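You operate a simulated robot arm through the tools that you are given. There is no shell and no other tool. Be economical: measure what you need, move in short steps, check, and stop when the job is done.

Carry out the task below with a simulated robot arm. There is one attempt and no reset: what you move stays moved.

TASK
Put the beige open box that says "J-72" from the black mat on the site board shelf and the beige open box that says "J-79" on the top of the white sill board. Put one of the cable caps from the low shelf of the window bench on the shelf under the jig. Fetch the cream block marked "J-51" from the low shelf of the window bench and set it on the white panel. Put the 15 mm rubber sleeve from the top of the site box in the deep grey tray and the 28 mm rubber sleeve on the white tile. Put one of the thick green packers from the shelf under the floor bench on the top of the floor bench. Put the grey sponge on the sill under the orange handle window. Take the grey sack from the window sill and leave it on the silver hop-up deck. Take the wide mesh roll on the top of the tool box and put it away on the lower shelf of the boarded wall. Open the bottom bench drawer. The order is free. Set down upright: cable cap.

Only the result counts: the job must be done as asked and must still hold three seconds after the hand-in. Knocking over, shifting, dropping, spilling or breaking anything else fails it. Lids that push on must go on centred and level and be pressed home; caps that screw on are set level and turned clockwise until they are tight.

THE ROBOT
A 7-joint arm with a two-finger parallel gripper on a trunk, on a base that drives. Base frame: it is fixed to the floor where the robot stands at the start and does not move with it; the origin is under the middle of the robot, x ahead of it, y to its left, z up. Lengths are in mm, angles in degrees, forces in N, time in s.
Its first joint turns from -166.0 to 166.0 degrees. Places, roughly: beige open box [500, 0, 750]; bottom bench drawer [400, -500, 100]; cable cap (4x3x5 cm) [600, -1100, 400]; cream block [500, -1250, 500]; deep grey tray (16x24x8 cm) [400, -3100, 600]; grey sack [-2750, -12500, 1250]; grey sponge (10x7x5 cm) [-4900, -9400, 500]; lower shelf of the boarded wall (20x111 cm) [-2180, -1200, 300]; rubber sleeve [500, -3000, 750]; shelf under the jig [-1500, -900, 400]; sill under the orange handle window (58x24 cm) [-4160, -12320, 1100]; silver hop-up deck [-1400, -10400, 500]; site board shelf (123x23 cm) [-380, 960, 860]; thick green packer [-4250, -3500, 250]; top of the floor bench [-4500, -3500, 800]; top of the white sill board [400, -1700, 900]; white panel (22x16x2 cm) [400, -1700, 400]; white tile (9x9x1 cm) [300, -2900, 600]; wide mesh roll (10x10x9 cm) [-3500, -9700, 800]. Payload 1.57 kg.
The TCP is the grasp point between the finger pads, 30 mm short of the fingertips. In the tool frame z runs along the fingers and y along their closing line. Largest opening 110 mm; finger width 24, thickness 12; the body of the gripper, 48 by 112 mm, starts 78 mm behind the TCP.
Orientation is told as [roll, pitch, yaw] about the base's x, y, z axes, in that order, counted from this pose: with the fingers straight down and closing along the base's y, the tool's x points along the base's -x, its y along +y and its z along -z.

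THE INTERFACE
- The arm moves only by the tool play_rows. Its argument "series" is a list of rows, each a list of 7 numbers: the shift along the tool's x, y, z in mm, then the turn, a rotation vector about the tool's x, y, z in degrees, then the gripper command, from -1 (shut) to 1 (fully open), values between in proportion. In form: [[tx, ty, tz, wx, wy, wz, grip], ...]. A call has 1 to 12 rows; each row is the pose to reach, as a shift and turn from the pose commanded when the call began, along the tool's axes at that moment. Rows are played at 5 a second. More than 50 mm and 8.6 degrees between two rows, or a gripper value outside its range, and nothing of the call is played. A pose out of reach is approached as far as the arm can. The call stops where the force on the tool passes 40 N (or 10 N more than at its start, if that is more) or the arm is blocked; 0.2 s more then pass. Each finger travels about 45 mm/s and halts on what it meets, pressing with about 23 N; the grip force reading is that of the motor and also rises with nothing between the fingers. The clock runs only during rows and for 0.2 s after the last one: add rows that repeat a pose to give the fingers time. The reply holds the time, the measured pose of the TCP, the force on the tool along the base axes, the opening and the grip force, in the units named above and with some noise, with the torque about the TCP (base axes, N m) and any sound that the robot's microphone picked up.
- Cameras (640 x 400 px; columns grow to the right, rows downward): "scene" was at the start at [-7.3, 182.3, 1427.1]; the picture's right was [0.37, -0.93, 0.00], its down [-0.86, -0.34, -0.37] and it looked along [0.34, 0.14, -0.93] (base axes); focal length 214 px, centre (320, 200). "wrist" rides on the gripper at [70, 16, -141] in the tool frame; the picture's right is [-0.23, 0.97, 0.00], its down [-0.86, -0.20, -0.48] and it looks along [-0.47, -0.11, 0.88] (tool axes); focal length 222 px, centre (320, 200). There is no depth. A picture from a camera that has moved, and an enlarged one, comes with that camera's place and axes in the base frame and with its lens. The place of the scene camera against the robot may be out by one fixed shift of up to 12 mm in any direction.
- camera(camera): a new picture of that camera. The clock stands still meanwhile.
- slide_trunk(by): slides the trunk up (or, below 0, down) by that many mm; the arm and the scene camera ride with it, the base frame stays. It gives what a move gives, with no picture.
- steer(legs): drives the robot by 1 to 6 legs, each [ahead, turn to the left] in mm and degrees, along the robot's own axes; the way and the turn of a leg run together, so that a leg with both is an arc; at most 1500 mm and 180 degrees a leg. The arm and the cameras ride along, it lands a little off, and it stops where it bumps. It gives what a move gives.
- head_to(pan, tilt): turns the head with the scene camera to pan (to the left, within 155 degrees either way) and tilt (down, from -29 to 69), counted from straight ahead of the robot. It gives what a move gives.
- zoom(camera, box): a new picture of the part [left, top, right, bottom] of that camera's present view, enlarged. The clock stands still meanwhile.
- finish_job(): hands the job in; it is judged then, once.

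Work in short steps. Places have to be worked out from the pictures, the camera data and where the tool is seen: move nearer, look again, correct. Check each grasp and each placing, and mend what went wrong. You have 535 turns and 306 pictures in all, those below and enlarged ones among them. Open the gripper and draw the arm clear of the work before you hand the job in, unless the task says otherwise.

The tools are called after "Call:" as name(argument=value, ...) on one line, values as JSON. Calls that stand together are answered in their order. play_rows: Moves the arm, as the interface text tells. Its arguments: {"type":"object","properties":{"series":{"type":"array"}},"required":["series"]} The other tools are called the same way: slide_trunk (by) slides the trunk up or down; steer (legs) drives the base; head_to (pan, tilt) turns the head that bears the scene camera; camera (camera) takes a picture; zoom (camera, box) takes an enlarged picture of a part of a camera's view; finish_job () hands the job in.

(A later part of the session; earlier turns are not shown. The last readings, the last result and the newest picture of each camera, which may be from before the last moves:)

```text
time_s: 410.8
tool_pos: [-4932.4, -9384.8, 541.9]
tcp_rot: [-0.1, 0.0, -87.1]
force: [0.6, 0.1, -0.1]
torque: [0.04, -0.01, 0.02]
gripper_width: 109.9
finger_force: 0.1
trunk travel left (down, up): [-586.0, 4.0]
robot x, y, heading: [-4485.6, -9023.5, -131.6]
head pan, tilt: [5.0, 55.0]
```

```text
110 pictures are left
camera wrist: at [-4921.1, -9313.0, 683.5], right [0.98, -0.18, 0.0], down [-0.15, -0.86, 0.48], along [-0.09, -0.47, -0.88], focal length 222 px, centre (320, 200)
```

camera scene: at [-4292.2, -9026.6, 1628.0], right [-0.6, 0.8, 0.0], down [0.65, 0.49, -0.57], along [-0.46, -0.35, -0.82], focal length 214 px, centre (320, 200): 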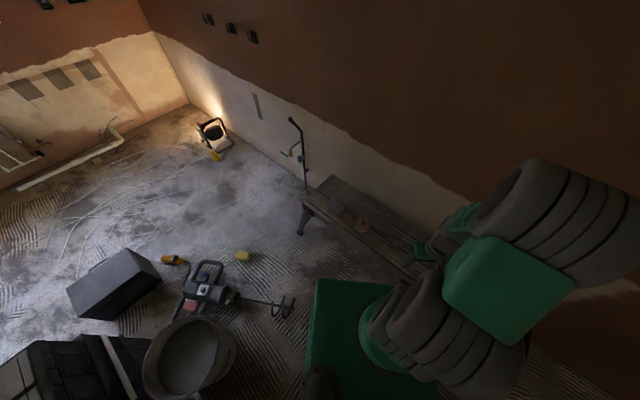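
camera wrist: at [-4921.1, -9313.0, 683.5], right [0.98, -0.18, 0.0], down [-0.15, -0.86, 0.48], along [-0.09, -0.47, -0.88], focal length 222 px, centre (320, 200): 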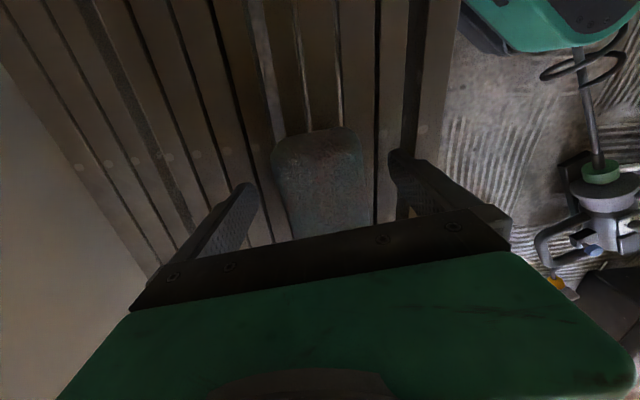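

Sponge top ≈525. Lower 28 more in small steps and close.

Call:
play_rows(series=[[0, 0, 10, 0, 0, 0, 1], [0, 0, 20, 0, 0, 0, 1], [0, 0, 28, 0, 0, 0, 1]])

Call:
play_rows(series=[[0, 0, 0, 0, 0, 0, 0.4], [0, 0, 0, 0, 0, 0, -0.2], [0, 0, 0, 0, 0, 0, -0.2], [0, 0, 0, 0, 0, 0, -0.2]])

```text
time_s: 411.4
tool_pos: [-4937.5, -9387.5, 529.8]
tcp_rot: [-0.1, -0.1, -86.9]
force: [3.7, 6.2, 24.6]
torque: [0.5, -1.57, 0.32]
gripper_width: 110.0
finger_force: 0.1
trunk travel left (down, up): [-586.0, 4.0]
robot x, y, heading: [-4485.7, -9022.9, -131.7]
head pan, tilt: [5.0, 55.0]
stopped in row 3: the force on the tool passed its limit (the readings are from after the stop); the commanded pose is now the measured one
```

```text
time_s: 412.0
tool_pos: [-4937.9, -9388.2, 529.4]
tcp_rot: [-0.1, -0.1, -86.9]
force: [2.6, -1.8, 2.1]
torque: [0.17, 0.23, -0.02]
gripper_width: 76.9
finger_force: 3.3
trunk travel left (down, up): [-586.0, 4.0]
robot x, y, heading: [-4486.5, -9022.5, -131.5]
head pan, tilt: [5.0, 55.0]
stopped in row 2: the force on the tool passed its limit (the readings are from after the stop); the commanded pose is now the measured one
```

Fingertips touched the slats (z=500). Rise 3 mm and continue closing.

Call:
play_rows(series=[[0, 0, -3, 0, 0, 0, 0.3], [0, 0, -3, 0, 0, 0, 0], [0, 0, -3, 0, 0, 0, -0.1], [0, 0, -3, 0, 0, 0, -0.1]])

Call:
camera(camera="wrist")

```text
time_s: 413.0
tool_pos: [-4936.7, -9386.5, 531.6]
tcp_rot: [0.1, 0.0, -86.9]
force: [0.3, -0.6, -0.3]
torque: [-0.01, -0.02, -0.05]
gripper_width: 64.4
finger_force: 23.3
trunk travel left (down, up): [-586.0, 4.0]
robot x, y, heading: [-4488.9, -9022.9, -131.5]
head pan, tilt: [5.0, 55.0]
```

```text
109 pictures are left
camera wrist: at [-4924.9, -9315.5, 672.1], right [0.98, -0.17, 0.0], down [-0.15, -0.86, 0.48], along [-0.08, -0.47, -0.88], focal length 222 px, centre (320, 200)
```

wrist: 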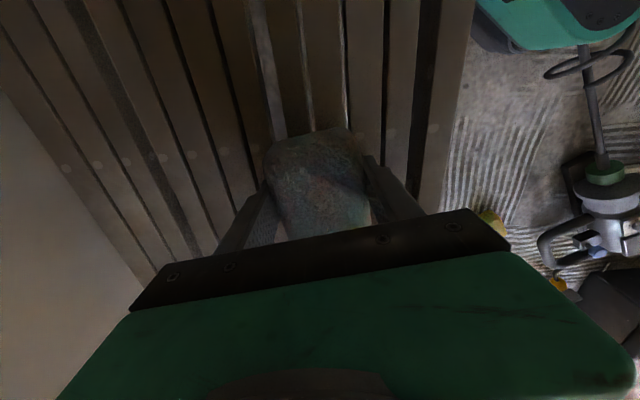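

Sponge gripped. Lift it, back away, and drive to where I can inspect passages toward the window.

Call:
play_rows(series=[[0, 0, -45, 0, 0, 0, -0.1], [0, 0, -90, 0, 0, 0, -0.1], [0, 0, -135, 0, 0, 0, -0.1], [0, 0, -180, 0, 0, 0, -0.1], [40, 0, -205, 0, 0, 0, -0.1], [75, 25, -230, 0, 0, 0, -0.1], [100, 60, -250, 0, 0, 0, -0.1]])

Call:
camera(camera="wrist")

Call:
steer(legs=[[-500, 0]])

Call:
head_to(pan=45, tilt=30)

Call:
camera(camera="scene")

```text
time_s: 414.6
tool_pos: [-4883.0, -9286.0, 782.4]
tcp_rot: [0.0, 0.1, -86.9]
force: [-0.4, -0.3, -1.0]
torque: [-0.01, 0.0, 0.03]
gripper_width: 64.2
finger_force: 23.2
trunk travel left (down, up): [-586.0, 4.0]
robot x, y, heading: [-4484.1, -9024.8, -131.7]
head pan, tilt: [5.0, 55.0]
```

```text
108 pictures are left
camera wrist: at [-4871.4, -9214.0, 923.3], right [0.98, -0.17, 0.0], down [-0.15, -0.86, 0.48], along [-0.08, -0.47, -0.88], focal length 222 px, centre (320, 200)
```

wrist: 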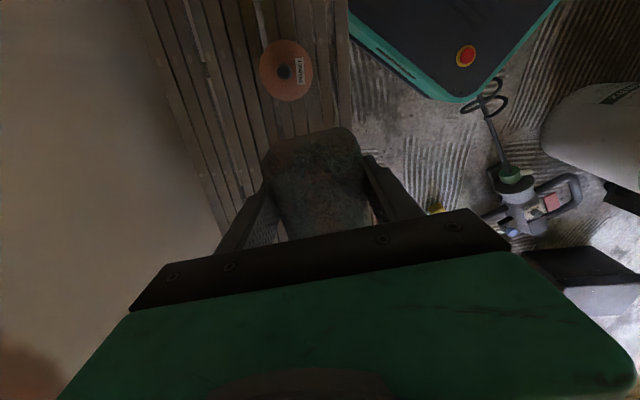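

```text
time_s: 417.5
tool_pos: [-4550.4, -8909.1, 782.9]
tcp_rot: [0.1, 0.1, -87.2]
force: [0.0, -0.8, 0.0]
torque: [-0.06, -0.02, 0.02]
gripper_width: 64.5
finger_force: 22.9
trunk travel left (down, up): [-586.0, 4.0]
robot x, y, heading: [-4149.7, -8646.0, -131.5]
head pan, tilt: [5.0, 55.0]
```

```text
time_s: 418.6
tool_pos: [-4550.7, -8909.0, 783.1]
tcp_rot: [0.1, 0.0, -87.2]
force: [0.1, -0.2, -0.6]
torque: [0.03, 0.0, 0.0]
gripper_width: 64.5
finger_force: 22.9
trunk travel left (down, up): [-586.0, 4.0]
robot x, y, heading: [-4149.9, -8646.9, -131.8]
head pan, tilt: [45.0, 30.0]
```

```text
107 pictures are left
camera scene: at [-3991.7, -8790.5, 1664.0], right [-1.0, -0.05, 0.0], down [-0.03, 0.5, -0.87], along [0.05, -0.86, -0.5], focal length 214 px, centre (320, 200)
```

scene: 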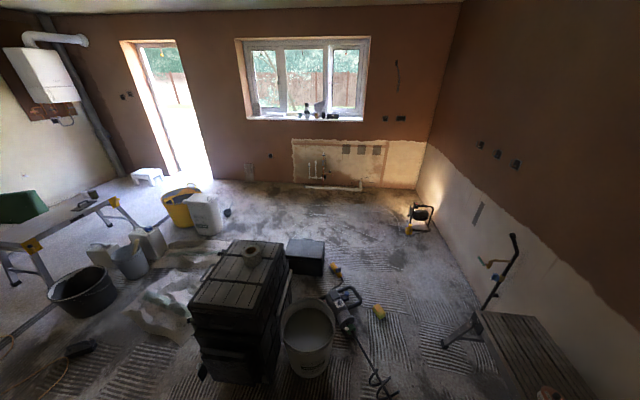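

Right-hand passage between mixer paddle (x≈-4375) and trestle (foot x≈-4850) looks possible. Measure my base's width precisely first.

Call:
head_to(pan=90, tilt=69)

Call:
camera(camera="scene")

```text
time_s: 419.7
tool_pos: [-4550.7, -8908.9, 782.5]
tcp_rot: [0.1, 0.0, -87.2]
force: [-0.1, -0.7, -0.7]
torque: [0.01, 0.04, 0.0]
gripper_width: 64.3
finger_force: 22.7
trunk travel left (down, up): [-586.0, 4.0]
robot x, y, heading: [-4149.7, -8647.0, -131.7]
head pan, tilt: [90.0, 68.8]
```

```text
106 pictures are left
camera scene: at [-3954.9, -8737.5, 1612.6], right [-0.67, -0.74, 0.0], down [-0.69, 0.62, -0.36], along [0.27, -0.24, -0.93], focal length 214 px, centre (320, 200)
```

scene: 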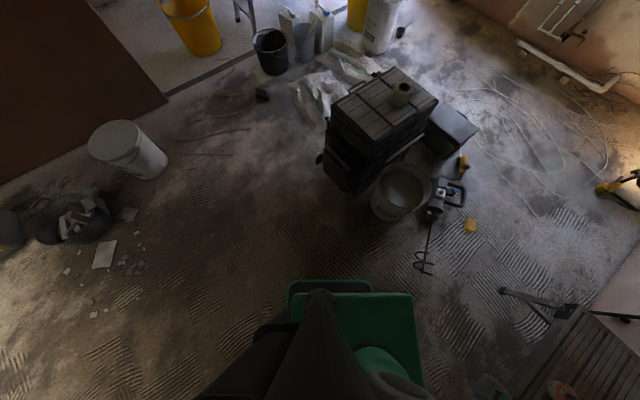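

Those gaps are too tight for my 452 mm base, so I'll take the corridor route: back through the opening at y≈-4450 and down the corridor.

Call:
steer(legs=[[0, 161], [1320, 0], [0, 60], [1300, 0]])

Call:
head_to(pan=0, tilt=15)

```text
time_s: 441.9
tool_pos: [-2754.8, -6247.3, 781.6]
tcp_rot: [0.2, 0.0, 132.0]
force: [0.5, -0.4, -0.5]
torque: [0.01, -0.02, -0.04]
gripper_width: 64.1
finger_force: 22.9
trunk travel left (down, up): [-586.0, 4.0]
robot x, y, heading: [-2900.7, -6701.0, 87.7]
head pan, tilt: [90.0, 68.8]
```

```text
time_s: 443.5
tool_pos: [-2755.7, -6247.4, 782.4]
tcp_rot: [0.1, 0.0, 132.0]
force: [0.0, -0.4, -0.9]
torque: [0.0, 0.02, -0.01]
gripper_width: 64.5
finger_force: 23.0
trunk travel left (down, up): [-586.0, 4.0]
robot x, y, heading: [-2898.1, -6701.3, 87.4]
head pan, tilt: [0.0, 15.0]
```

Call:
steer(legs=[[1450, 0], [800, 0], [0, -87.5], [1400, 0], [700, 0]])

Call:
head_to(pan=-75, tilt=15)

Call:
camera(camera="scene")

```text
time_s: 468.3
tool_pos: [-254.5, -4519.9, 782.5]
tcp_rot: [0.0, 0.0, 45.0]
force: [0.1, 0.2, -0.4]
torque: [0.04, 0.01, 0.02]
gripper_width: 64.1
finger_force: 23.0
trunk travel left (down, up): [-586.0, 4.0]
robot x, y, heading: [-714.9, -4399.9, 0.4]
head pan, tilt: [0.0, 15.0]
```

```text
time_s: 469.8
tool_pos: [-256.3, -4519.6, 781.5]
tcp_rot: [0.1, 0.0, 44.9]
force: [0.2, 1.3, -0.5]
torque: [0.03, -0.01, 0.0]
gripper_width: 64.2
finger_force: 23.2
trunk travel left (down, up): [-586.0, 4.0]
robot x, y, heading: [-717.6, -4399.4, 0.4]
head pan, tilt: [-75.0, 15.0]
```

```text
105 pictures are left
camera scene: at [-751.5, -4327.4, 1688.2], right [-0.96, -0.26, 0.0], down [-0.07, 0.25, -0.97], along [0.25, -0.93, -0.26], focal length 214 px, centre (320, 200)
```

scene: 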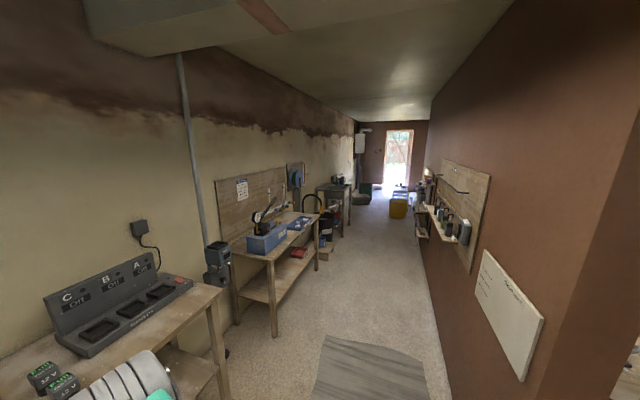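

Corridor is clear along x≈-720. Drive to y≈-8800.

Call:
steer(legs=[[0, -92], [1450, 0], [1450, 0], [1450, 0]])

Call:
head_to(pan=0, tilt=25)

Call:
camera(camera="scene")

```text
time_s: 494.7
tool_pos: [-1125.2, -9231.5, 781.8]
tcp_rot: [0.1, 0.0, -48.5]
force: [0.0, 0.1, -0.8]
torque: [0.03, -0.03, 0.02]
gripper_width: 64.3
finger_force: 23.2
trunk travel left (down, up): [-586.0, 4.0]
robot x, y, heading: [-975.0, -8777.3, -93.3]
head pan, tilt: [-75.0, 15.0]
```

```text
time_s: 496.2
tool_pos: [-1125.0, -9231.6, 782.8]
tcp_rot: [0.1, 0.1, -48.5]
force: [-0.1, 0.4, 0.1]
torque: [0.06, 0.0, -0.03]
gripper_width: 64.2
finger_force: 23.2
trunk travel left (down, up): [-586.0, 4.0]
robot x, y, heading: [-977.6, -8778.3, -93.1]
head pan, tilt: [0.0, 25.0]
```

```text
104 pictures are left
camera scene: at [-823.8, -8813.3, 1672.0], right [-1.0, 0.06, 0.0], down [0.02, 0.42, -0.91], along [-0.05, -0.9, -0.42], focal length 214 px, centre (320, 200)
```

scene: 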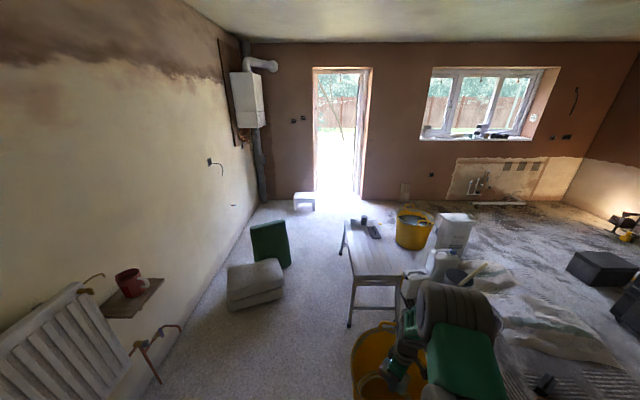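

Passage left of the tub/hop-up is about 580 mm wide. Shift to x≈-735, then run at heading -95.5° between them.

Call:
steer(legs=[[0, 43.6], [371, 0], [0, -46]])

Call:
head_to(pan=0, tilt=45)

Call:
camera(camera="scene")

```text
time_s: 502.6
tool_pos: [-887.3, -9509.1, 782.2]
tcp_rot: [0.0, 0.0, -49.1]
force: [0.7, 0.2, 0.4]
torque: [0.0, 0.04, 0.0]
gripper_width: 64.3
finger_force: 23.0
trunk travel left (down, up): [-586.0, 4.0]
robot x, y, heading: [-733.8, -9057.6, -93.7]
head pan, tilt: [0.0, 25.0]
```

```text
time_s: 503.4
tool_pos: [-886.7, -9508.8, 782.2]
tcp_rot: [0.2, -0.1, -49.0]
force: [0.2, 0.9, -0.5]
torque: [-0.01, -0.02, 0.0]
gripper_width: 64.4
finger_force: 22.9
trunk travel left (down, up): [-586.0, 4.0]
robot x, y, heading: [-733.1, -9057.8, -93.4]
head pan, tilt: [0.0, 45.0]
```

```text
103 pictures are left
camera scene: at [-581.4, -9081.8, 1641.5], right [-1.0, 0.06, 0.0], down [0.04, 0.71, -0.71], along [-0.04, -0.71, -0.71], focal length 214 px, centre (320, 200)
```

scene: 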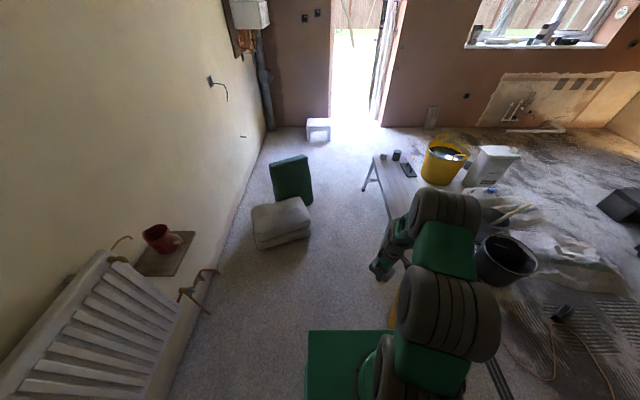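

Call:
steer(legs=[[0, -2], [1200, 0]])

Call:
steer(legs=[[1230, 0]])

Call:
head_to(pan=-70, tilt=25)

Call:
camera(camera="scene")

```text
time_s: 509.7
tool_pos: [-1041.5, -10657.6, 781.8]
tcp_rot: [0.1, -0.1, -52.3]
force: [0.4, 0.1, -0.2]
torque: [0.02, 0.02, 0.04]
gripper_width: 64.4
finger_force: 22.9
trunk travel left (down, up): [-586.0, 4.0]
robot x, y, heading: [-861.0, -10216.4, -97.0]
head pan, tilt: [0.0, 45.0]
```

```text
time_s: 512.6
tool_pos: [-1097.4, -11060.2, 782.3]
tcp_rot: [-0.1, -0.3, -54.0]
force: [0.5, -0.2, -0.6]
torque: [-0.01, 0.0, -0.02]
gripper_width: 64.2
finger_force: 22.8
trunk travel left (down, up): [-586.0, 4.0]
robot x, y, heading: [-903.0, -10624.7, -98.4]
head pan, tilt: [0.0, 45.0]
stopped in leg 1: the robot was blocked; the commanded pose is now the measured one
```

```text
time_s: 514.0
tool_pos: [-1095.4, -11060.6, 783.0]
tcp_rot: [0.0, 0.0, -53.8]
force: [0.7, 0.7, -0.3]
torque: [0.02, 0.02, -0.02]
gripper_width: 64.4
finger_force: 22.4
trunk travel left (down, up): [-586.0, 4.0]
robot x, y, heading: [-905.4, -10624.6, -98.3]
head pan, tilt: [-70.0, 25.0]
```

```text
102 pictures are left
camera scene: at [-829.5, -10598.0, 1672.0], right [-0.2, 0.98, 0.0], down [0.41, 0.08, -0.91], along [-0.89, -0.18, -0.42], focal length 214 px, centre (320, 200)
```

scene: 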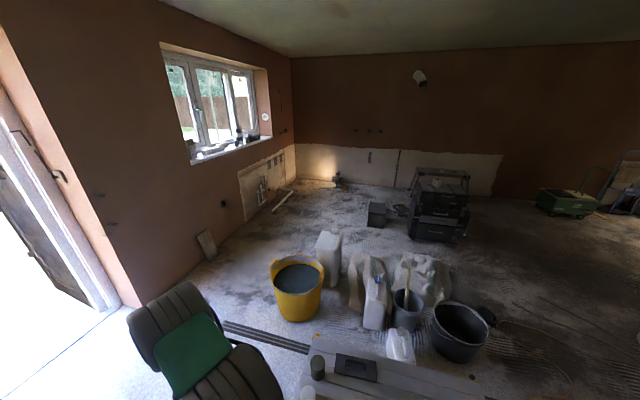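

Base corner met the hop-up's rear leg; back 70, straighten, and continue past it.

Call:
steer(legs=[[-70, 0], [0, 11]])

Call:
steer(legs=[[850, 0]])

Call:
head_to(pan=-100, tilt=40)

Call:
camera(camera="scene")

```text
time_s: 515.8
tool_pos: [-996.6, -11018.6, 782.5]
tcp_rot: [-0.1, -0.2, -42.6]
force: [0.0, -0.4, 0.3]
torque: [-0.02, -0.03, -0.02]
gripper_width: 64.2
finger_force: 23.2
trunk travel left (down, up): [-586.0, 4.0]
robot x, y, heading: [-890.1, -10552.3, -87.2]
head pan, tilt: [-70.0, 25.0]
```

```text
time_s: 520.2
tool_pos: [-932.8, -11852.4, 782.8]
tcp_rot: [0.1, -0.1, -41.1]
force: [0.1, 0.0, -0.3]
torque: [0.02, 0.0, -0.01]
gripper_width: 64.3
finger_force: 22.8
trunk travel left (down, up): [-586.0, 4.0]
robot x, y, heading: [-840.3, -11384.6, -85.7]
head pan, tilt: [-70.0, 25.0]
```

```text
time_s: 521.2
tool_pos: [-932.9, -11852.6, 783.2]
tcp_rot: [-0.1, 0.0, -41.1]
force: [0.0, 0.5, -0.8]
torque: [-0.01, 0.01, 0.0]
gripper_width: 64.3
finger_force: 23.1
trunk travel left (down, up): [-586.0, 4.0]
robot x, y, heading: [-839.8, -11381.8, -85.7]
head pan, tilt: [-100.0, 40.0]
```

```text
101 pictures are left
camera scene: at [-774.5, -11295.8, 1648.7], right [0.1, 1.0, 0.0], down [0.64, -0.06, -0.77], along [-0.76, 0.07, -0.64], focal length 214 px, centre (320, 200)
```

scene: 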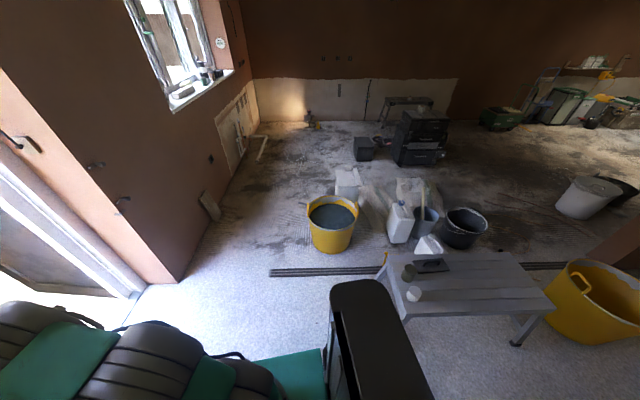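

Clear floor along y≈-11550 toward the window. Drive to x≈-4200 and face the window.

Call:
steer(legs=[[160, 0], [0, -95], [1400, 0], [1400, 0], [550, 0]])

Call:
head_to(pan=70, tilt=30)

Call:
camera(camera="scene")

```text
time_s: 532.7
tool_pos: [-2591.0, -11347.9, 783.3]
tcp_rot: [-0.1, -0.4, -138.7]
force: [-0.1, -1.2, -1.2]
torque: [-0.02, 0.02, -0.04]
gripper_width: 64.1
finger_force: 23.6
trunk travel left (down, up): [-586.0, 4.0]
robot x, y, heading: [-2139.4, -11511.8, 167.7]
head pan, tilt: [-100.0, 40.0]
stopped in leg 3: the robot was blocked; the commanded pose is now the measured one
```

```text
time_s: 535.2
tool_pos: [-2591.0, -11347.5, 782.6]
tcp_rot: [-0.1, -0.2, -138.6]
force: [-0.4, 0.3, -0.3]
torque: [0.02, 0.03, 0.01]
gripper_width: 64.3
finger_force: 23.1
trunk travel left (down, up): [-586.0, 4.0]
robot x, y, heading: [-2136.0, -11510.8, 167.9]
head pan, tilt: [70.0, 30.0]
```

```text
100 pictures are left
camera scene: at [-2159.2, -11746.9, 1664.0], right [-0.85, 0.53, 0.0], down [0.27, 0.42, -0.87], along [-0.46, -0.73, -0.5], focal length 214 px, centre (320, 200)
```

scene: 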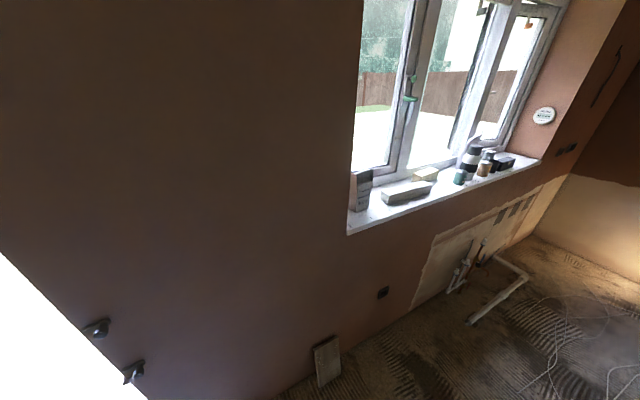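

Drifted into the tub's side; back off and steer wider.

Call:
steer(legs=[[-150, 0], [0, 25], [500, 0], [0, -13]])

Call:
head_to(pan=0, tilt=35)

Call:
camera(camera="scene")

```text
time_s: 541.3
tool_pos: [-2966.1, -11579.3, 784.0]
tcp_rot: [-0.1, -0.3, -127.5]
force: [-0.2, 0.0, -0.8]
torque: [0.01, 0.01, 0.0]
gripper_width: 64.6
finger_force: 22.7
trunk travel left (down, up): [-586.0, 4.0]
robot x, y, heading: [-2485.8, -11654.8, 179.2]
head pan, tilt: [70.0, 30.0]
```

```text
time_s: 542.7
tool_pos: [-2965.1, -11580.4, 782.9]
tcp_rot: [-0.1, -0.2, -127.5]
force: [0.2, 0.3, -0.6]
torque: [0.0, 0.0, 0.02]
gripper_width: 64.3
finger_force: 23.1
trunk travel left (down, up): [-586.0, 4.0]
robot x, y, heading: [-2489.4, -11653.4, 179.1]
head pan, tilt: [0.0, 35.0]
```

```text
99 pictures are left
camera scene: at [-2519.5, -11801.0, 1656.2], right [0.02, 1.0, 0.0], down [0.57, -0.01, -0.82], along [-0.82, 0.01, -0.57], focal length 214 px, centre (320, 200)
```

scene: 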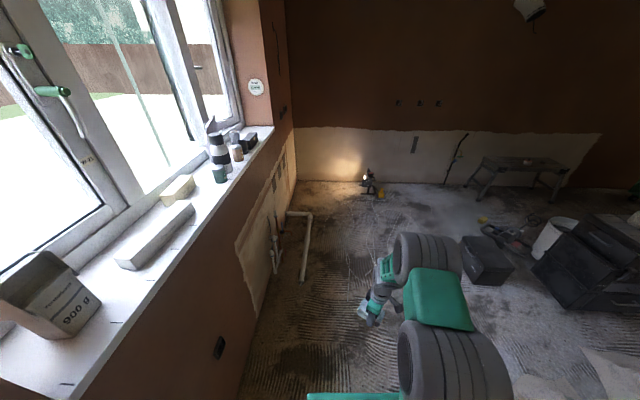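

Sack, cans and a block are on the sill; free sill lies at x≈-3950…-4300. A pipe on the floor at y≈-11890 limits me to y≥-11600. Drive to (-4100,-11600) and face the window.

Call:
steer(legs=[[0, -1.2], [1000, 0], [610, 0], [0, 90]])

Call:
head_to(pan=10, tilt=35)

Call:
camera(camera="scene")

```text
time_s: 552.7
tool_pos: [-4566.6, -11665.3, 784.3]
tcp_rot: [-0.1, -0.3, -107.5]
force: [0.2, -0.1, -0.4]
torque: [-0.03, 0.0, 0.01]
gripper_width: 64.3
finger_force: 23.2
trunk travel left (down, up): [-586.0, 4.0]
robot x, y, heading: [-4088.6, -11575.6, -161.5]
head pan, tilt: [0.0, 35.0]
stopped in leg 4: the robot was blocked; the commanded pose is now the measured one
```

```text
time_s: 553.4
tool_pos: [-4566.4, -11665.8, 783.7]
tcp_rot: [-0.1, -0.3, -107.5]
force: [-0.2, 0.3, 0.1]
torque: [0.02, -0.02, 0.0]
gripper_width: 64.2
finger_force: 23.2
trunk travel left (down, up): [-586.0, 4.0]
robot x, y, heading: [-4093.3, -11573.4, -161.2]
head pan, tilt: [10.0, 35.0]
```

```text
98 pictures are left
camera scene: at [-4063.0, -11735.7, 1656.2], right [-0.48, 0.88, 0.0], down [0.5, 0.27, -0.82], along [-0.72, -0.39, -0.57], focal length 214 px, centre (320, 200)
```

scene: 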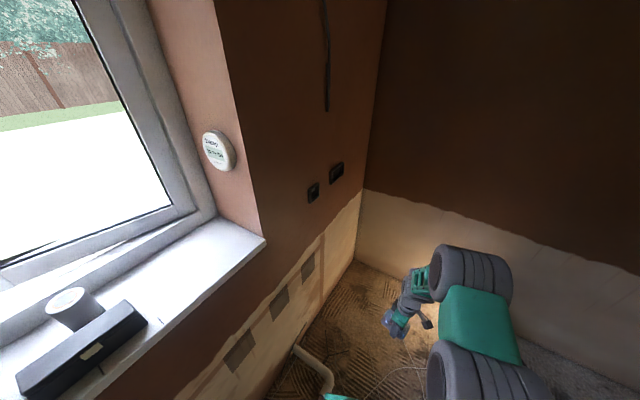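

The base corner caught the pipe while turning. Free sill is x≈-4100…-4430. Move to (-4280,-11505) first, then turn there.

Call:
steer(legs=[[0, -37], [205, 0], [0, 60]])

Call:
steer(legs=[[0, 48]])

```text
time_s: 559.5
tool_pos: [-4686.9, -11785.8, 783.3]
tcp_rot: [-0.2, -0.2, -83.0]
force: [-0.3, 0.1, -0.8]
torque: [0.0, -0.04, 0.01]
gripper_width: 64.6
finger_force: 22.9
trunk travel left (down, up): [-586.0, 4.0]
robot x, y, heading: [-4292.4, -11504.8, -137.0]
head pan, tilt: [10.0, 35.0]
```

```text
time_s: 562.0
tool_pos: [-4361.1, -11982.9, 782.5]
tcp_rot: [-0.1, -0.3, -36.7]
force: [-0.2, -0.1, -1.2]
torque: [0.0, 0.01, -0.01]
gripper_width: 64.3
finger_force: 23.0
trunk travel left (down, up): [-586.0, 4.0]
robot x, y, heading: [-4292.8, -11503.0, -90.6]
head pan, tilt: [10.0, 35.0]
```

Facing the window. Raise the hand to z≈1210.

Call:
play_rows(series=[[0, 0, -43, 0, 0, 0, -0.1], [0, 0, -86, 0, 0, 0, -0.1], [0, 0, -129, 0, 0, 0, -0.1], [0, 0, -172, 0, 0, 0, -0.1], [0, 0, -215, 0, 0, 0, -0.1], [0, 0, -258, 0, 0, 0, -0.1], [0, 0, -301, 0, 0, 0, -0.1], [0, 0, -344, 0, 0, 0, -0.1], [0, 0, -387, 0, 0, 0, -0.1], [0, 0, -430, 0, 0, 0, -0.1]])

Call:
steer(legs=[[90, 0.6]])

Call:
camera(camera="wrist")

Call:
head_to(pan=0, tilt=35)

Call:
camera(camera="scene")

```text
time_s: 564.2
tool_pos: [-4362.9, -11980.7, 1214.3]
tcp_rot: [-0.1, -0.2, -36.7]
force: [-1.5, -0.4, 0.0]
torque: [0.0, 0.02, 0.03]
gripper_width: 64.3
finger_force: 23.3
trunk travel left (down, up): [-586.0, 4.0]
robot x, y, heading: [-4294.2, -11502.9, -90.9]
head pan, tilt: [10.0, 35.0]
```

```text
time_s: 565.4
tool_pos: [-4357.0, -12072.7, 1213.8]
tcp_rot: [0.0, -0.2, -35.9]
force: [0.3, -0.2, -0.1]
torque: [0.06, 0.04, 0.02]
gripper_width: 64.3
finger_force: 22.6
trunk travel left (down, up): [-586.0, 4.0]
robot x, y, heading: [-4292.3, -11594.5, -90.0]
head pan, tilt: [10.0, 35.0]
```

```text
97 pictures are left
camera wrist: at [-4405.6, -12017.9, 1354.1], right [0.76, 0.65, 0.0], down [0.57, -0.66, 0.48], along [0.32, -0.36, -0.88], focal length 222 px, centre (320, 200)
```

wrist: 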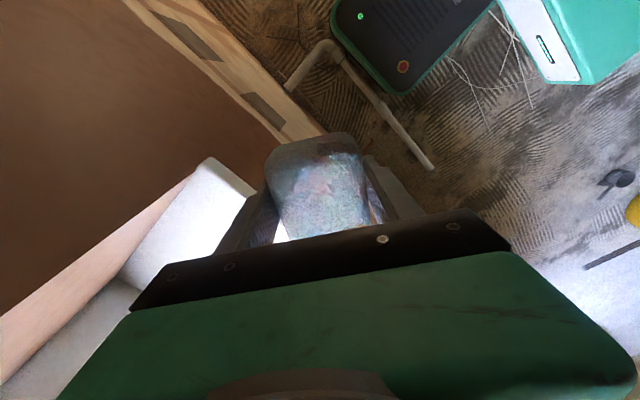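

```text
time_s: 566.1
tool_pos: [-4357.5, -12072.1, 1213.9]
tcp_rot: [-0.1, -0.1, -36.0]
force: [0.0, -0.2, -0.4]
torque: [0.02, 0.02, 0.02]
gripper_width: 64.2
finger_force: 23.3
trunk travel left (down, up): [-586.0, 4.0]
robot x, y, heading: [-4294.8, -11596.9, -89.8]
head pan, tilt: [0.0, 35.0]
```

```text
96 pictures are left
camera scene: at [-4139.0, -11617.0, 1656.2], right [-1.0, 0.0, 0.0], down [0.0, 0.57, -0.82], along [0.0, -0.82, -0.57], focal length 214 px, centre (320, 200)
```

scene: 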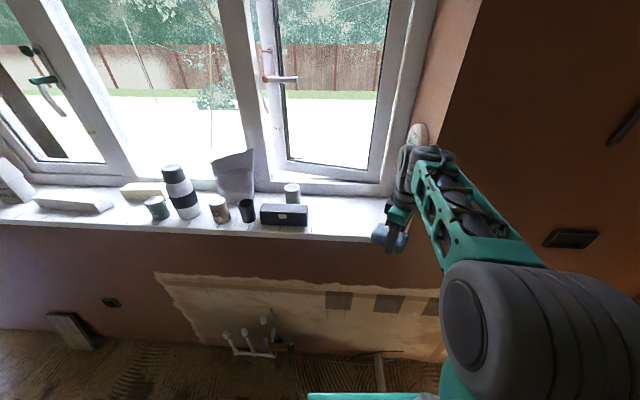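

Sill top ≈1120; free spot ≈(-4240,-12260). Move the sponge over it at z≈1214.

Call:
play_rows(series=[[-42, -17, 0, 0, 0, 0, -0.1], [-84, -33, 0, 0, 0, 0, -0.1], [-127, -50, 0, 0, 0, 0, -0.1], [-170, -67, 0, 0, 0, 0, -0.1], [-211, -83, 0, 0, 0, 0, -0.1]])

Call:
camera(camera="scene")

Call:
camera(camera="wrist")

```text
time_s: 567.3
tool_pos: [-4234.9, -12262.5, 1215.2]
tcp_rot: [0.0, -0.2, -36.1]
force: [0.1, 0.3, 0.3]
torque: [0.03, -0.03, 0.02]
gripper_width: 64.4
finger_force: 22.8
trunk travel left (down, up): [-586.0, 4.0]
robot x, y, heading: [-4292.5, -11597.3, -89.9]
head pan, tilt: [0.0, 35.0]
```

```text
95 pictures are left
camera scene: at [-4139.0, -11618.2, 1656.2], right [-1.0, 0.0, 0.0], down [0.0, 0.57, -0.82], along [0.0, -0.82, -0.57], focal length 214 px, centre (320, 200)
```

scene: 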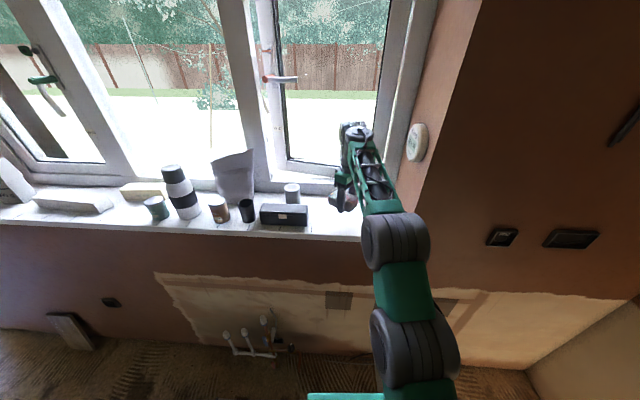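

```text
94 pictures are left
camera wrist: at [-4283.3, -12207.8, 1355.4], right [0.76, 0.65, 0.0], down [0.57, -0.66, 0.48], along [0.32, -0.36, -0.88], focal length 222 px, centre (320, 200)
```

wrist: 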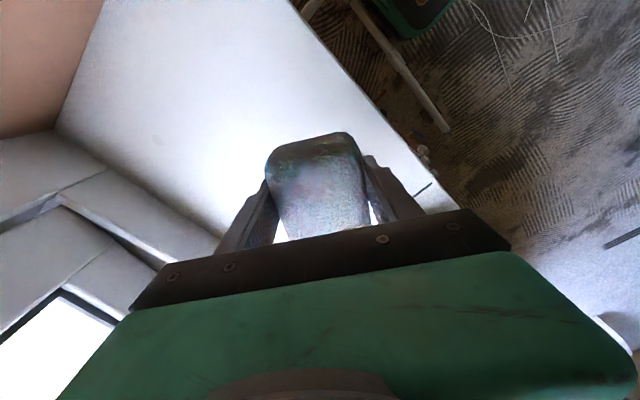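

Over the sill. Lower 48, then creep.

Call:
play_rows(series=[[0, 0, 25, 0, 0, 0, -0.1], [0, 0, 45, 0, 0, 0, -0.1], [0, 0, 50, 0, 0, 0, -0.1], [0, 0, 54, 0, 0, 0, -0.1], [0, 0, 57, 0, 0, 0, -0.1], [0, 0, 60, 0, 0, 0, -0.1], [0, 0, 60, 0, 0, 0, -0.1]])

```text
time_s: 568.9
tool_pos: [-4236.1, -12264.2, 1153.8]
tcp_rot: [0.0, -0.3, -36.0]
force: [0.7, -1.2, 0.4]
torque: [0.01, -0.01, 0.01]
gripper_width: 64.5
finger_force: 22.7
trunk travel left (down, up): [-586.0, 4.0]
robot x, y, heading: [-4295.5, -11597.2, -90.0]
head pan, tilt: [0.0, 35.0]
```

Call:
play_rows(series=[[0, 0, 2.5, 0, 0, 0, -0.1], [0, 0, 5, 0, 0, 0, -0.1], [0, 0, 7.5, 0, 0, 0, -0.1], [0, 0, 10, 0, 0, 0, -0.1], [0, 0, 10, 0, 0, 0, -0.1]])

```text
time_s: 570.1
tool_pos: [-4237.0, -12264.6, 1144.5]
tcp_rot: [-0.2, -0.1, -35.9]
force: [-0.9, 0.5, -1.3]
torque: [0.04, 0.01, 0.0]
gripper_width: 64.2
finger_force: 23.0
trunk travel left (down, up): [-586.0, 4.0]
robot x, y, heading: [-4293.1, -11596.5, -90.0]
head pan, tilt: [0.0, 35.0]
```

Call:
play_rows(series=[[0, 0, 2.5, 0, 0, 0, -0.1], [0, 0, 5, 0, 0, 0, -0.1], [0, 0, 7.5, 0, 0, 0, -0.1], [0, 0, 10, 0, 0, 0, -0.1], [0, 0, 10, 0, 0, 0, -0.1]])

Call:
camera(camera="wrist")

```text
time_s: 571.3
tool_pos: [-4234.2, -12264.3, 1139.8]
tcp_rot: [-0.4, -0.6, -36.1]
force: [2.0, -2.7, 23.9]
torque: [0.88, -0.24, 0.04]
gripper_width: 64.4
finger_force: 22.5
trunk travel left (down, up): [-586.0, 4.0]
robot x, y, heading: [-4292.9, -11596.3, -89.7]
head pan, tilt: [0.0, 35.0]
```

```text
93 pictures are left
camera wrist: at [-4283.2, -12207.2, 1279.3], right [0.76, 0.65, -0.01], down [0.57, -0.66, 0.49], along [0.32, -0.37, -0.87], focal length 222 px, centre (320, 200)
```

wrist: 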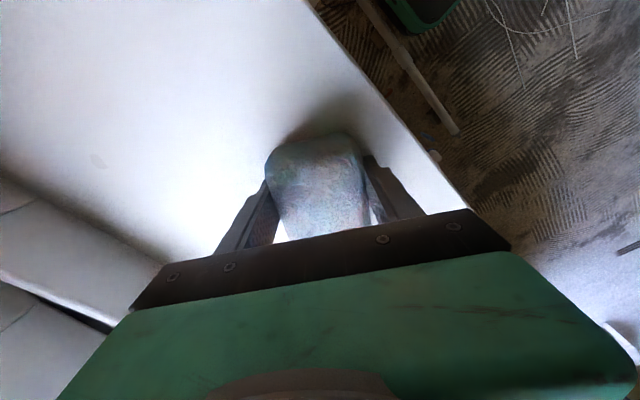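

Contact. Ease 4 mm, open and rise.

Call:
play_rows(series=[[0, 0, -4, 0, 0, 0, -0.1], [0, 0, -4, 0, 0, 0, 0.3], [0, 0, -4, 0, 0, 0, 0.5], [0, 0, -4, 0, 0, 0, 0.5], [0, 0, -35, 0, 0, 0, 0.5], [0, 0, -75, 0, 0, 0, 0.5], [0, 0, -105, 0, 0, 0, 0.5]])

Call:
camera(camera="wrist")

```text
time_s: 572.9
tool_pos: [-4234.0, -12263.4, 1238.8]
tcp_rot: [0.0, -0.2, -35.9]
force: [-1.1, 0.2, -0.4]
torque: [-0.01, -0.01, 0.0]
gripper_width: 82.5
finger_force: 0.0
trunk travel left (down, up): [-586.0, 4.0]
robot x, y, heading: [-4294.7, -11595.8, -90.1]
head pan, tilt: [0.0, 35.0]
```

```text
92 pictures are left
camera wrist: at [-4282.4, -12208.1, 1379.0], right [0.76, 0.65, 0.0], down [0.57, -0.66, 0.48], along [0.32, -0.36, -0.88], focal length 222 px, centre (320, 200)
```

wrist: 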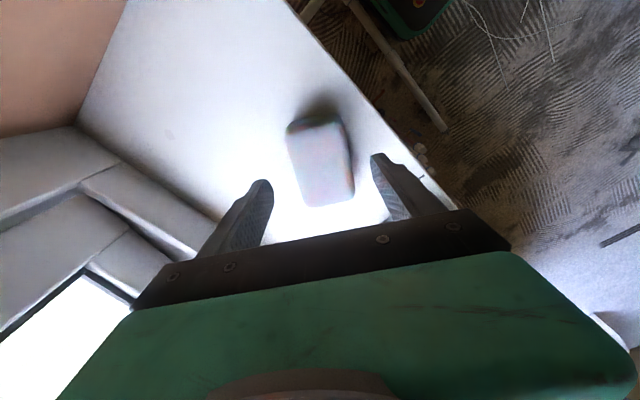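

Sponge placed. Back out, retract, and move along to the grey sack at the left end of the sill.

Call:
steer(legs=[[-200, 0]])

Call:
play_rows(series=[[40, 20, 10, 0, 0, 8, 0.5], [80, 40, 20, 0, 0, 16, 0.5], [115, 65, 30, 0, 0, 24, 0.5], [140, 95, 40, 0, 0, 32, 0.5]])

Call:
steer(legs=[[0, 90], [1400, 0], [0, -70]])

Call:
head_to(pan=-10, tilt=25)

Call:
camera(camera="scene")

```text
time_s: 574.5
tool_pos: [-4229.8, -12066.7, 1240.4]
tcp_rot: [-0.2, -0.3, -35.6]
force: [0.4, 0.2, 0.9]
torque: [-0.03, -0.04, 0.02]
gripper_width: 82.6
finger_force: 0.1
trunk travel left (down, up): [-586.0, 4.0]
robot x, y, heading: [-4296.8, -11400.3, -89.5]
head pan, tilt: [0.0, 35.0]
```

```text
time_s: 575.5
tool_pos: [-4285.9, -11911.6, 1201.7]
tcp_rot: [0.0, -0.4, -67.7]
force: [-0.3, -0.3, 0.8]
torque: [0.0, 0.01, 0.0]
gripper_width: 82.4
finger_force: 0.1
trunk travel left (down, up): [-586.0, 4.0]
robot x, y, heading: [-4296.5, -11400.2, -89.5]
head pan, tilt: [0.0, 35.0]
```

```text
time_s: 587.5
tool_pos: [-2434.0, -11395.6, 1201.7]
tcp_rot: [0.1, -0.3, 8.0]
force: [-0.5, 0.5, -0.4]
torque: [0.0, 0.0, 0.0]
gripper_width: 82.5
finger_force: 0.1
trunk travel left (down, up): [-586.0, 4.0]
robot x, y, heading: [-2930.3, -11275.2, -13.6]
head pan, tilt: [0.0, 35.0]
stopped in leg 3: the robot was blocked; the commanded pose is now the measured one
```

```text
time_s: 588.3
tool_pos: [-2433.1, -11395.7, 1199.4]
tcp_rot: [0.1, -0.3, 8.0]
force: [1.2, 0.4, 0.2]
torque: [0.0, -0.01, 0.0]
gripper_width: 82.7
finger_force: 0.1
trunk travel left (down, up): [-586.0, 4.0]
robot x, y, heading: [-2932.7, -11277.4, -14.0]
head pan, tilt: [-10.0, 25.0]
```

```text
91 pictures are left
camera scene: at [-2868.6, -11142.4, 1671.9], right [-0.4, -0.92, 0.0], down [-0.39, 0.17, -0.91], along [0.83, -0.37, -0.42], focal length 214 px, centre (320, 200)
```

scene: 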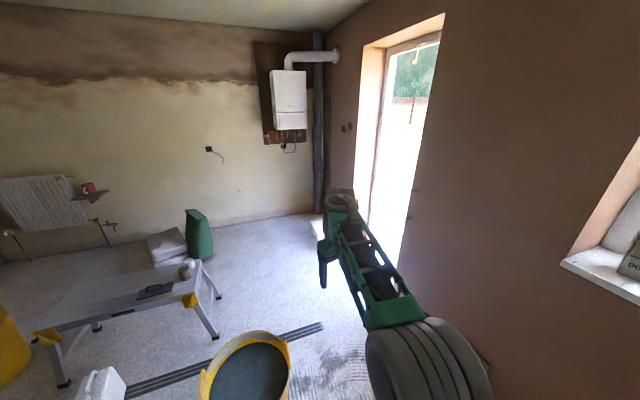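

Blocked in the turn by something near; look down at my left/rear.

Call:
head_to(pan=100, tilt=55)

Call:
camera(camera="scene")

```text
time_s: 590.1
tool_pos: [-2433.9, -11396.8, 1201.0]
tcp_rot: [0.0, -0.3, 8.0]
force: [0.8, -0.4, -0.6]
torque: [0.0, 0.0, 0.0]
gripper_width: 82.4
finger_force: 0.0
trunk travel left (down, up): [-586.0, 4.0]
robot x, y, heading: [-2932.2, -11275.6, -13.9]
head pan, tilt: [100.0, 55.0]
```

```text
90 pictures are left
camera scene: at [-2948.1, -11033.4, 1628.0], right [1.0, -0.07, 0.0], down [-0.05, -0.82, -0.57], along [0.04, 0.57, -0.82], focal length 214 px, centre (320, 200)
```

scene: 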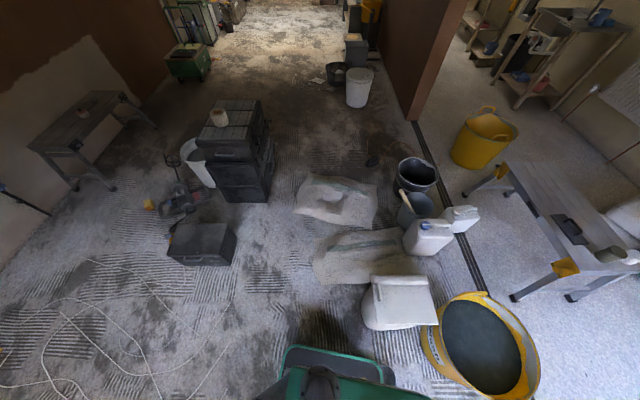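

My corner touched the white box. Swing left, back away, then approach the sack from (-2955,-11855).

Call:
steer(legs=[[0, 34], [-300, 0], [0, -82], [540, 0], [0, -14]])

Call:
head_to(pan=0, tilt=35)

Call:
camera(camera="scene")

```text
time_s: 600.1
tool_pos: [-2665.8, -12269.9, 1203.0]
tcp_rot: [0.4, 0.1, -36.9]
force: [-7.9, 16.6, 0.7]
torque: [-1.97, -0.98, 0.08]
gripper_width: 82.5
finger_force: 0.1
trunk travel left (down, up): [-586.0, 4.0]
robot x, y, heading: [-2929.3, -11839.4, -58.7]
head pan, tilt: [100.0, 55.0]
stopped in leg 4: the robot was blocked; the commanded pose is now the measured one
```

```text
time_s: 601.9
tool_pos: [-2666.2, -12269.4, 1201.8]
tcp_rot: [0.2, -0.1, -37.0]
force: [-7.9, 19.5, 2.3]
torque: [-2.44, -0.9, 0.22]
gripper_width: 82.8
finger_force: 0.1
trunk travel left (down, up): [-586.0, 4.0]
robot x, y, heading: [-2935.1, -11837.3, -58.7]
head pan, tilt: [0.0, 35.0]
```

```text
89 pictures are left
camera scene: at [-2786.5, -11771.5, 1656.2], right [-0.85, -0.52, 0.0], down [-0.3, 0.49, -0.82], along [0.43, -0.7, -0.57], focal length 214 px, centre (320, 200)
```

scene: 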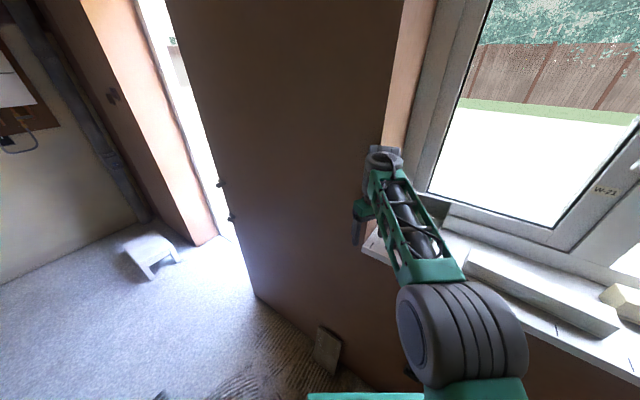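

Hand touched the wall. Back 200 and look with the wrist camera.

Call:
steer(legs=[[-200, 0], [0, -30]])

Call:
camera(camera="scene")

```text
time_s: 605.0
tool_pos: [-3027.6, -12174.7, 1199.0]
tcp_rot: [0.3, 0.1, -67.5]
force: [0.1, -0.8, 0.9]
torque: [-0.01, -0.03, -0.02]
gripper_width: 82.6
finger_force: 0.0
trunk travel left (down, up): [-586.0, 4.0]
robot x, y, heading: [-3040.7, -11662.1, -89.3]
head pan, tilt: [0.0, 35.0]
```

```text
88 pictures are left
camera scene: at [-2882.5, -11683.8, 1656.2], right [-1.0, -0.01, 0.0], down [-0.01, 0.57, -0.82], along [0.01, -0.82, -0.57], focal length 214 px, centre (320, 200)
```

scene: 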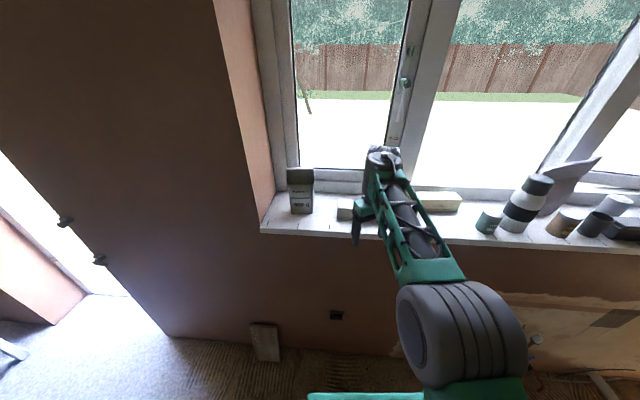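

Call:
zoom(camera="scene", box=[250, 145, 370, 245])

Call:
zoom(camera="scene", box=[460, 145, 640, 255])

```text
4.00 times, centred on (310, 195) of scene
camera zoom: at [-2882.5, -11683.8, 1656.2], right [-1.0, -0.01, 0.0], down [-0.01, 0.57, -0.82], along [0.01, -0.82, -0.57], focal length 858 px, centre (360, 220)
```

zoom: 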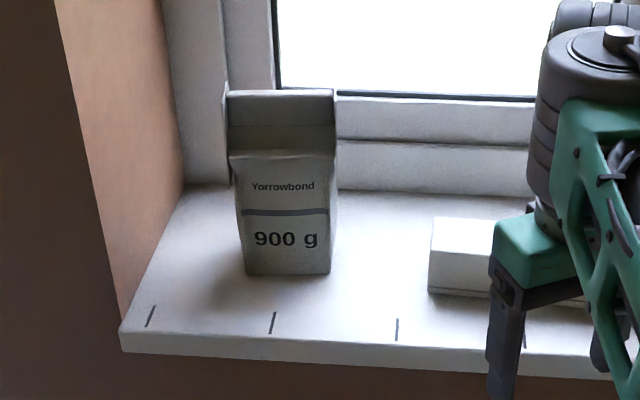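

```text
3.56 times, centred on (550, 200) of scene
camera zoom: at [-2882.5, -11683.8, 1656.2], right [-1.0, -0.01, 0.0], down [-0.01, 0.57, -0.82], along [0.01, -0.82, -0.57], focal length 763 px, centre (-498, 200)
```

zoom: 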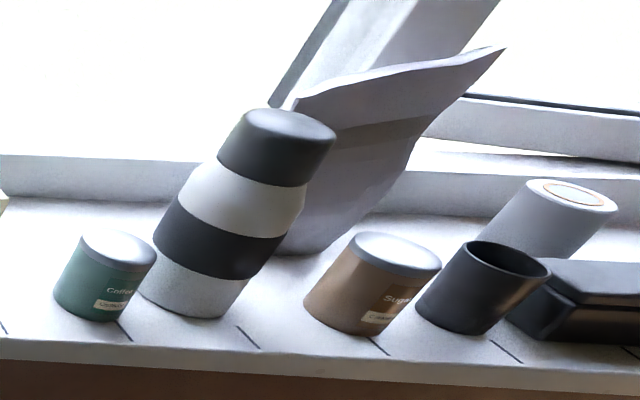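

It's a sack of "Yarrowbond 900 g" at (-2800,-12400), bottom width ≈87 mm. I'll take it from the front, fingers closing sideways with the tool tilted 50°. Reposition to x≈-2800 first.

Call:
steer(legs=[[-230, 0], [0, 88], [240, 0], [0, -86]])

Call:
play_rows(series=[[0, 0, 0, 0, 0, -7.5, 1], [0, 0, 0, 0, 0, -15, 1], [0, 0, 0, 0, 0, -22, 1]])

```text
time_s: 611.4
tool_pos: [-2382.1, -11438.2, 1199.9]
tcp_rot: [0.4, 0.3, 21.6]
force: [0.7, -0.4, -1.1]
torque: [0.01, 0.15, -0.01]
gripper_width: 82.4
finger_force: 0.1
trunk travel left (down, up): [-586.0, 4.0]
robot x, y, heading: [-2896.0, -11439.7, -0.1]
head pan, tilt: [0.0, 35.0]
stopped in leg 3: the robot was blocked; the commanded pose is now the measured one
```

```text
time_s: 612.2
tool_pos: [-2388.1, -11436.6, 1203.1]
tcp_rot: [0.1, -0.2, 43.8]
force: [-0.8, -0.9, 1.2]
torque: [-0.03, 0.01, 0.04]
gripper_width: 110.0
finger_force: 0.1
trunk travel left (down, up): [-586.0, 4.0]
robot x, y, heading: [-2898.0, -11436.3, -0.1]
head pan, tilt: [0.0, 35.0]
```

Something near (-2640,-11200) blocks; turn here instead at x≈-2900 and fix the tool yaw.

Call:
steer(legs=[[-60, 0], [0, -90]])

Call:
play_rows(series=[[0, 0, 0, 0, 0, 8, 1], [0, 0, 0, 0, 0, 16, 1], [0, 0, 0, 0, 0, 24, 1], [0, 0, 0, 0, 0, 32, 1], [0, 0, 0, 0, 0, 40, 1], [0, 0, 0, 0, 0, 44, 1]])

Call:
play_rows(series=[[20, 0, 0, 0, -8.3, 0, 1], [40, 0, 0, 0, -16.6, 0, 1], [40, 0, 0, 0, -25, 0, 1], [40, 0, 0, 0, -33.3, 0, 1], [40, 0, 0, 0, -41.6, 0, 1], [40, 0, 0, 0, -50, 0, 1]])

```text
time_s: 617.0
tool_pos: [-2956.6, -11948.1, 1202.9]
tcp_rot: [0.1, -0.4, -46.7]
force: [-0.2, 0.1, 0.9]
torque: [-0.04, -0.01, -0.01]
gripper_width: 109.8
finger_force: 0.1
trunk travel left (down, up): [-586.0, 4.0]
robot x, y, heading: [-2956.9, -11443.0, -90.3]
head pan, tilt: [0.0, 35.0]
```

```text
time_s: 618.4
tool_pos: [-2956.3, -11946.8, 1202.9]
tcp_rot: [0.2, -0.1, -90.8]
force: [0.2, -0.7, -0.5]
torque: [0.0, 0.0, 0.02]
gripper_width: 109.9
finger_force: 0.1
trunk travel left (down, up): [-586.0, 4.0]
robot x, y, heading: [-2957.6, -11438.0, -90.6]
head pan, tilt: [0.0, 35.0]
```

```text
time_s: 619.8
tool_pos: [-2910.5, -11968.2, 1402.2]
tcp_rot: [-0.7, -45.6, -91.0]
force: [0.2, 0.4, -0.4]
torque: [0.04, 0.03, -0.04]
gripper_width: 109.9
finger_force: 0.0
out of reach, approached as far as the arm can: row 2, 3, 4, 5, 6
trunk travel left (down, up): [-586.0, 4.0]
robot x, y, heading: [-2959.0, -11437.2, -90.4]
head pan, tilt: [0.0, 35.0]
```

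At that height the tilted pose isn't reachable. I'll use the vertical tool instead, gripping across the sack's depth (≈60 mm) from above. First restore the vertical tool.

Call:
play_rows(series=[[0, 0, 0, 0, 8.3, 0, 1], [0, 0, 0, 0, 16.6, 0, 1], [0, 0, 0, 0, 25, 0, 1], [0, 0, 0, 0, 33.3, 0, 1], [0, 0, 0, 0, 41.6, 0, 1], [0, 0, 0, 0, 50, 0, 1]])

Call:
play_rows(series=[[0, 0, -15, 0, 0, -8.2, 1], [0, 0, -30, 0, 0, -16.4, 1], [0, 0, -50, 0, 0, -24.6, 1], [0, 0, -70, 0, 0, -32.8, 1], [0, 0, -90, 0, 0, -41, 1], [0, 0, -100, 0, 0, -49.2, 1], [0, 0, -100, 0, 0, -57.4, 1], [0, 0, -100, 0, 0, -65.6, 1], [0, 0, -100, 0, 0, -73.8, 1], [0, 0, -100, 0, 0, -82, 1], [0, 0, -100, 0, 0, -90, 1]])

```text
time_s: 621.3
tool_pos: [-2907.6, -11957.0, 1386.3]
tcp_rot: [-0.5, 3.6, -92.0]
force: [9.1, -9.5, -18.2]
torque: [0.59, 1.73, -0.68]
gripper_width: 110.0
finger_force: 0.0
out of reach, approached as far as the arm can: row 3, 4, 6
trunk travel left (down, up): [-586.0, 4.0]
robot x, y, heading: [-2952.8, -11438.3, -90.5]
head pan, tilt: [0.0, 35.0]
stopped in row 6: the force on the tool passed its limit (the readings are from after the stop); the commanded pose is now the measured one
```

```text
time_s: 621.6
tool_pos: [-2907.8, -11956.4, 1386.3]
tcp_rot: [-0.3, 3.4, -91.7]
force: [3.3, -7.8, -14.3]
torque: [0.47, 0.57, -0.24]
gripper_width: 110.0
finger_force: 0.0
out of reach, approached as far as the arm can: row 1
trunk travel left (down, up): [-586.0, 4.0]
robot x, y, heading: [-2956.1, -11442.5, -90.5]
head pan, tilt: [0.0, 35.0]
stopped in row 1: the force on the tool passed its limit (the readings are from after the stop); the commanded pose is now the measured one
```

Hand is folded too high; lower it 170 mm first.

Call:
play_rows(series=[[0, 0, 40, 0, 0, 0, 1], [0, 0, 80, 0, 0, 0, 1], [0, 0, 120, 0, 0, 0, 1], [0, 0, 160, 0, -3, 0, 1]])

Call:
camera(camera="scene")

```text
time_s: 622.6
tool_pos: [-2907.8, -11945.1, 1229.2]
tcp_rot: [-0.5, 0.6, -91.5]
force: [0.2, -0.3, -0.4]
torque: [-0.01, -0.05, 0.02]
gripper_width: 110.0
finger_force: 0.1
trunk travel left (down, up): [-586.0, 4.0]
robot x, y, heading: [-2952.2, -11437.9, -90.5]
head pan, tilt: [0.0, 35.0]
```

```text
85 pictures are left
camera scene: at [-2801.9, -11462.0, 1656.3], right [-1.0, 0.01, 0.0], down [0.01, 0.57, -0.82], along [-0.01, -0.82, -0.57], focal length 214 px, centre (320, 200)
```

scene: 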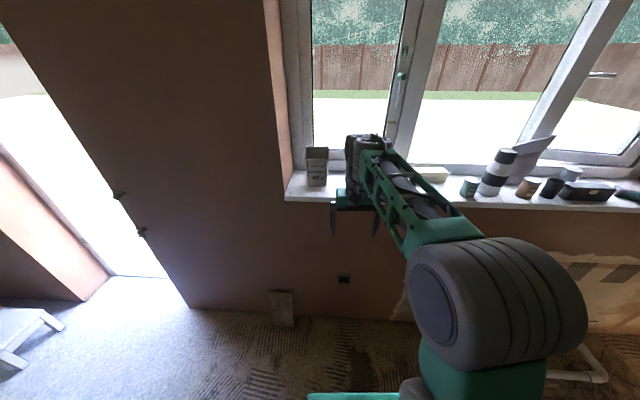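

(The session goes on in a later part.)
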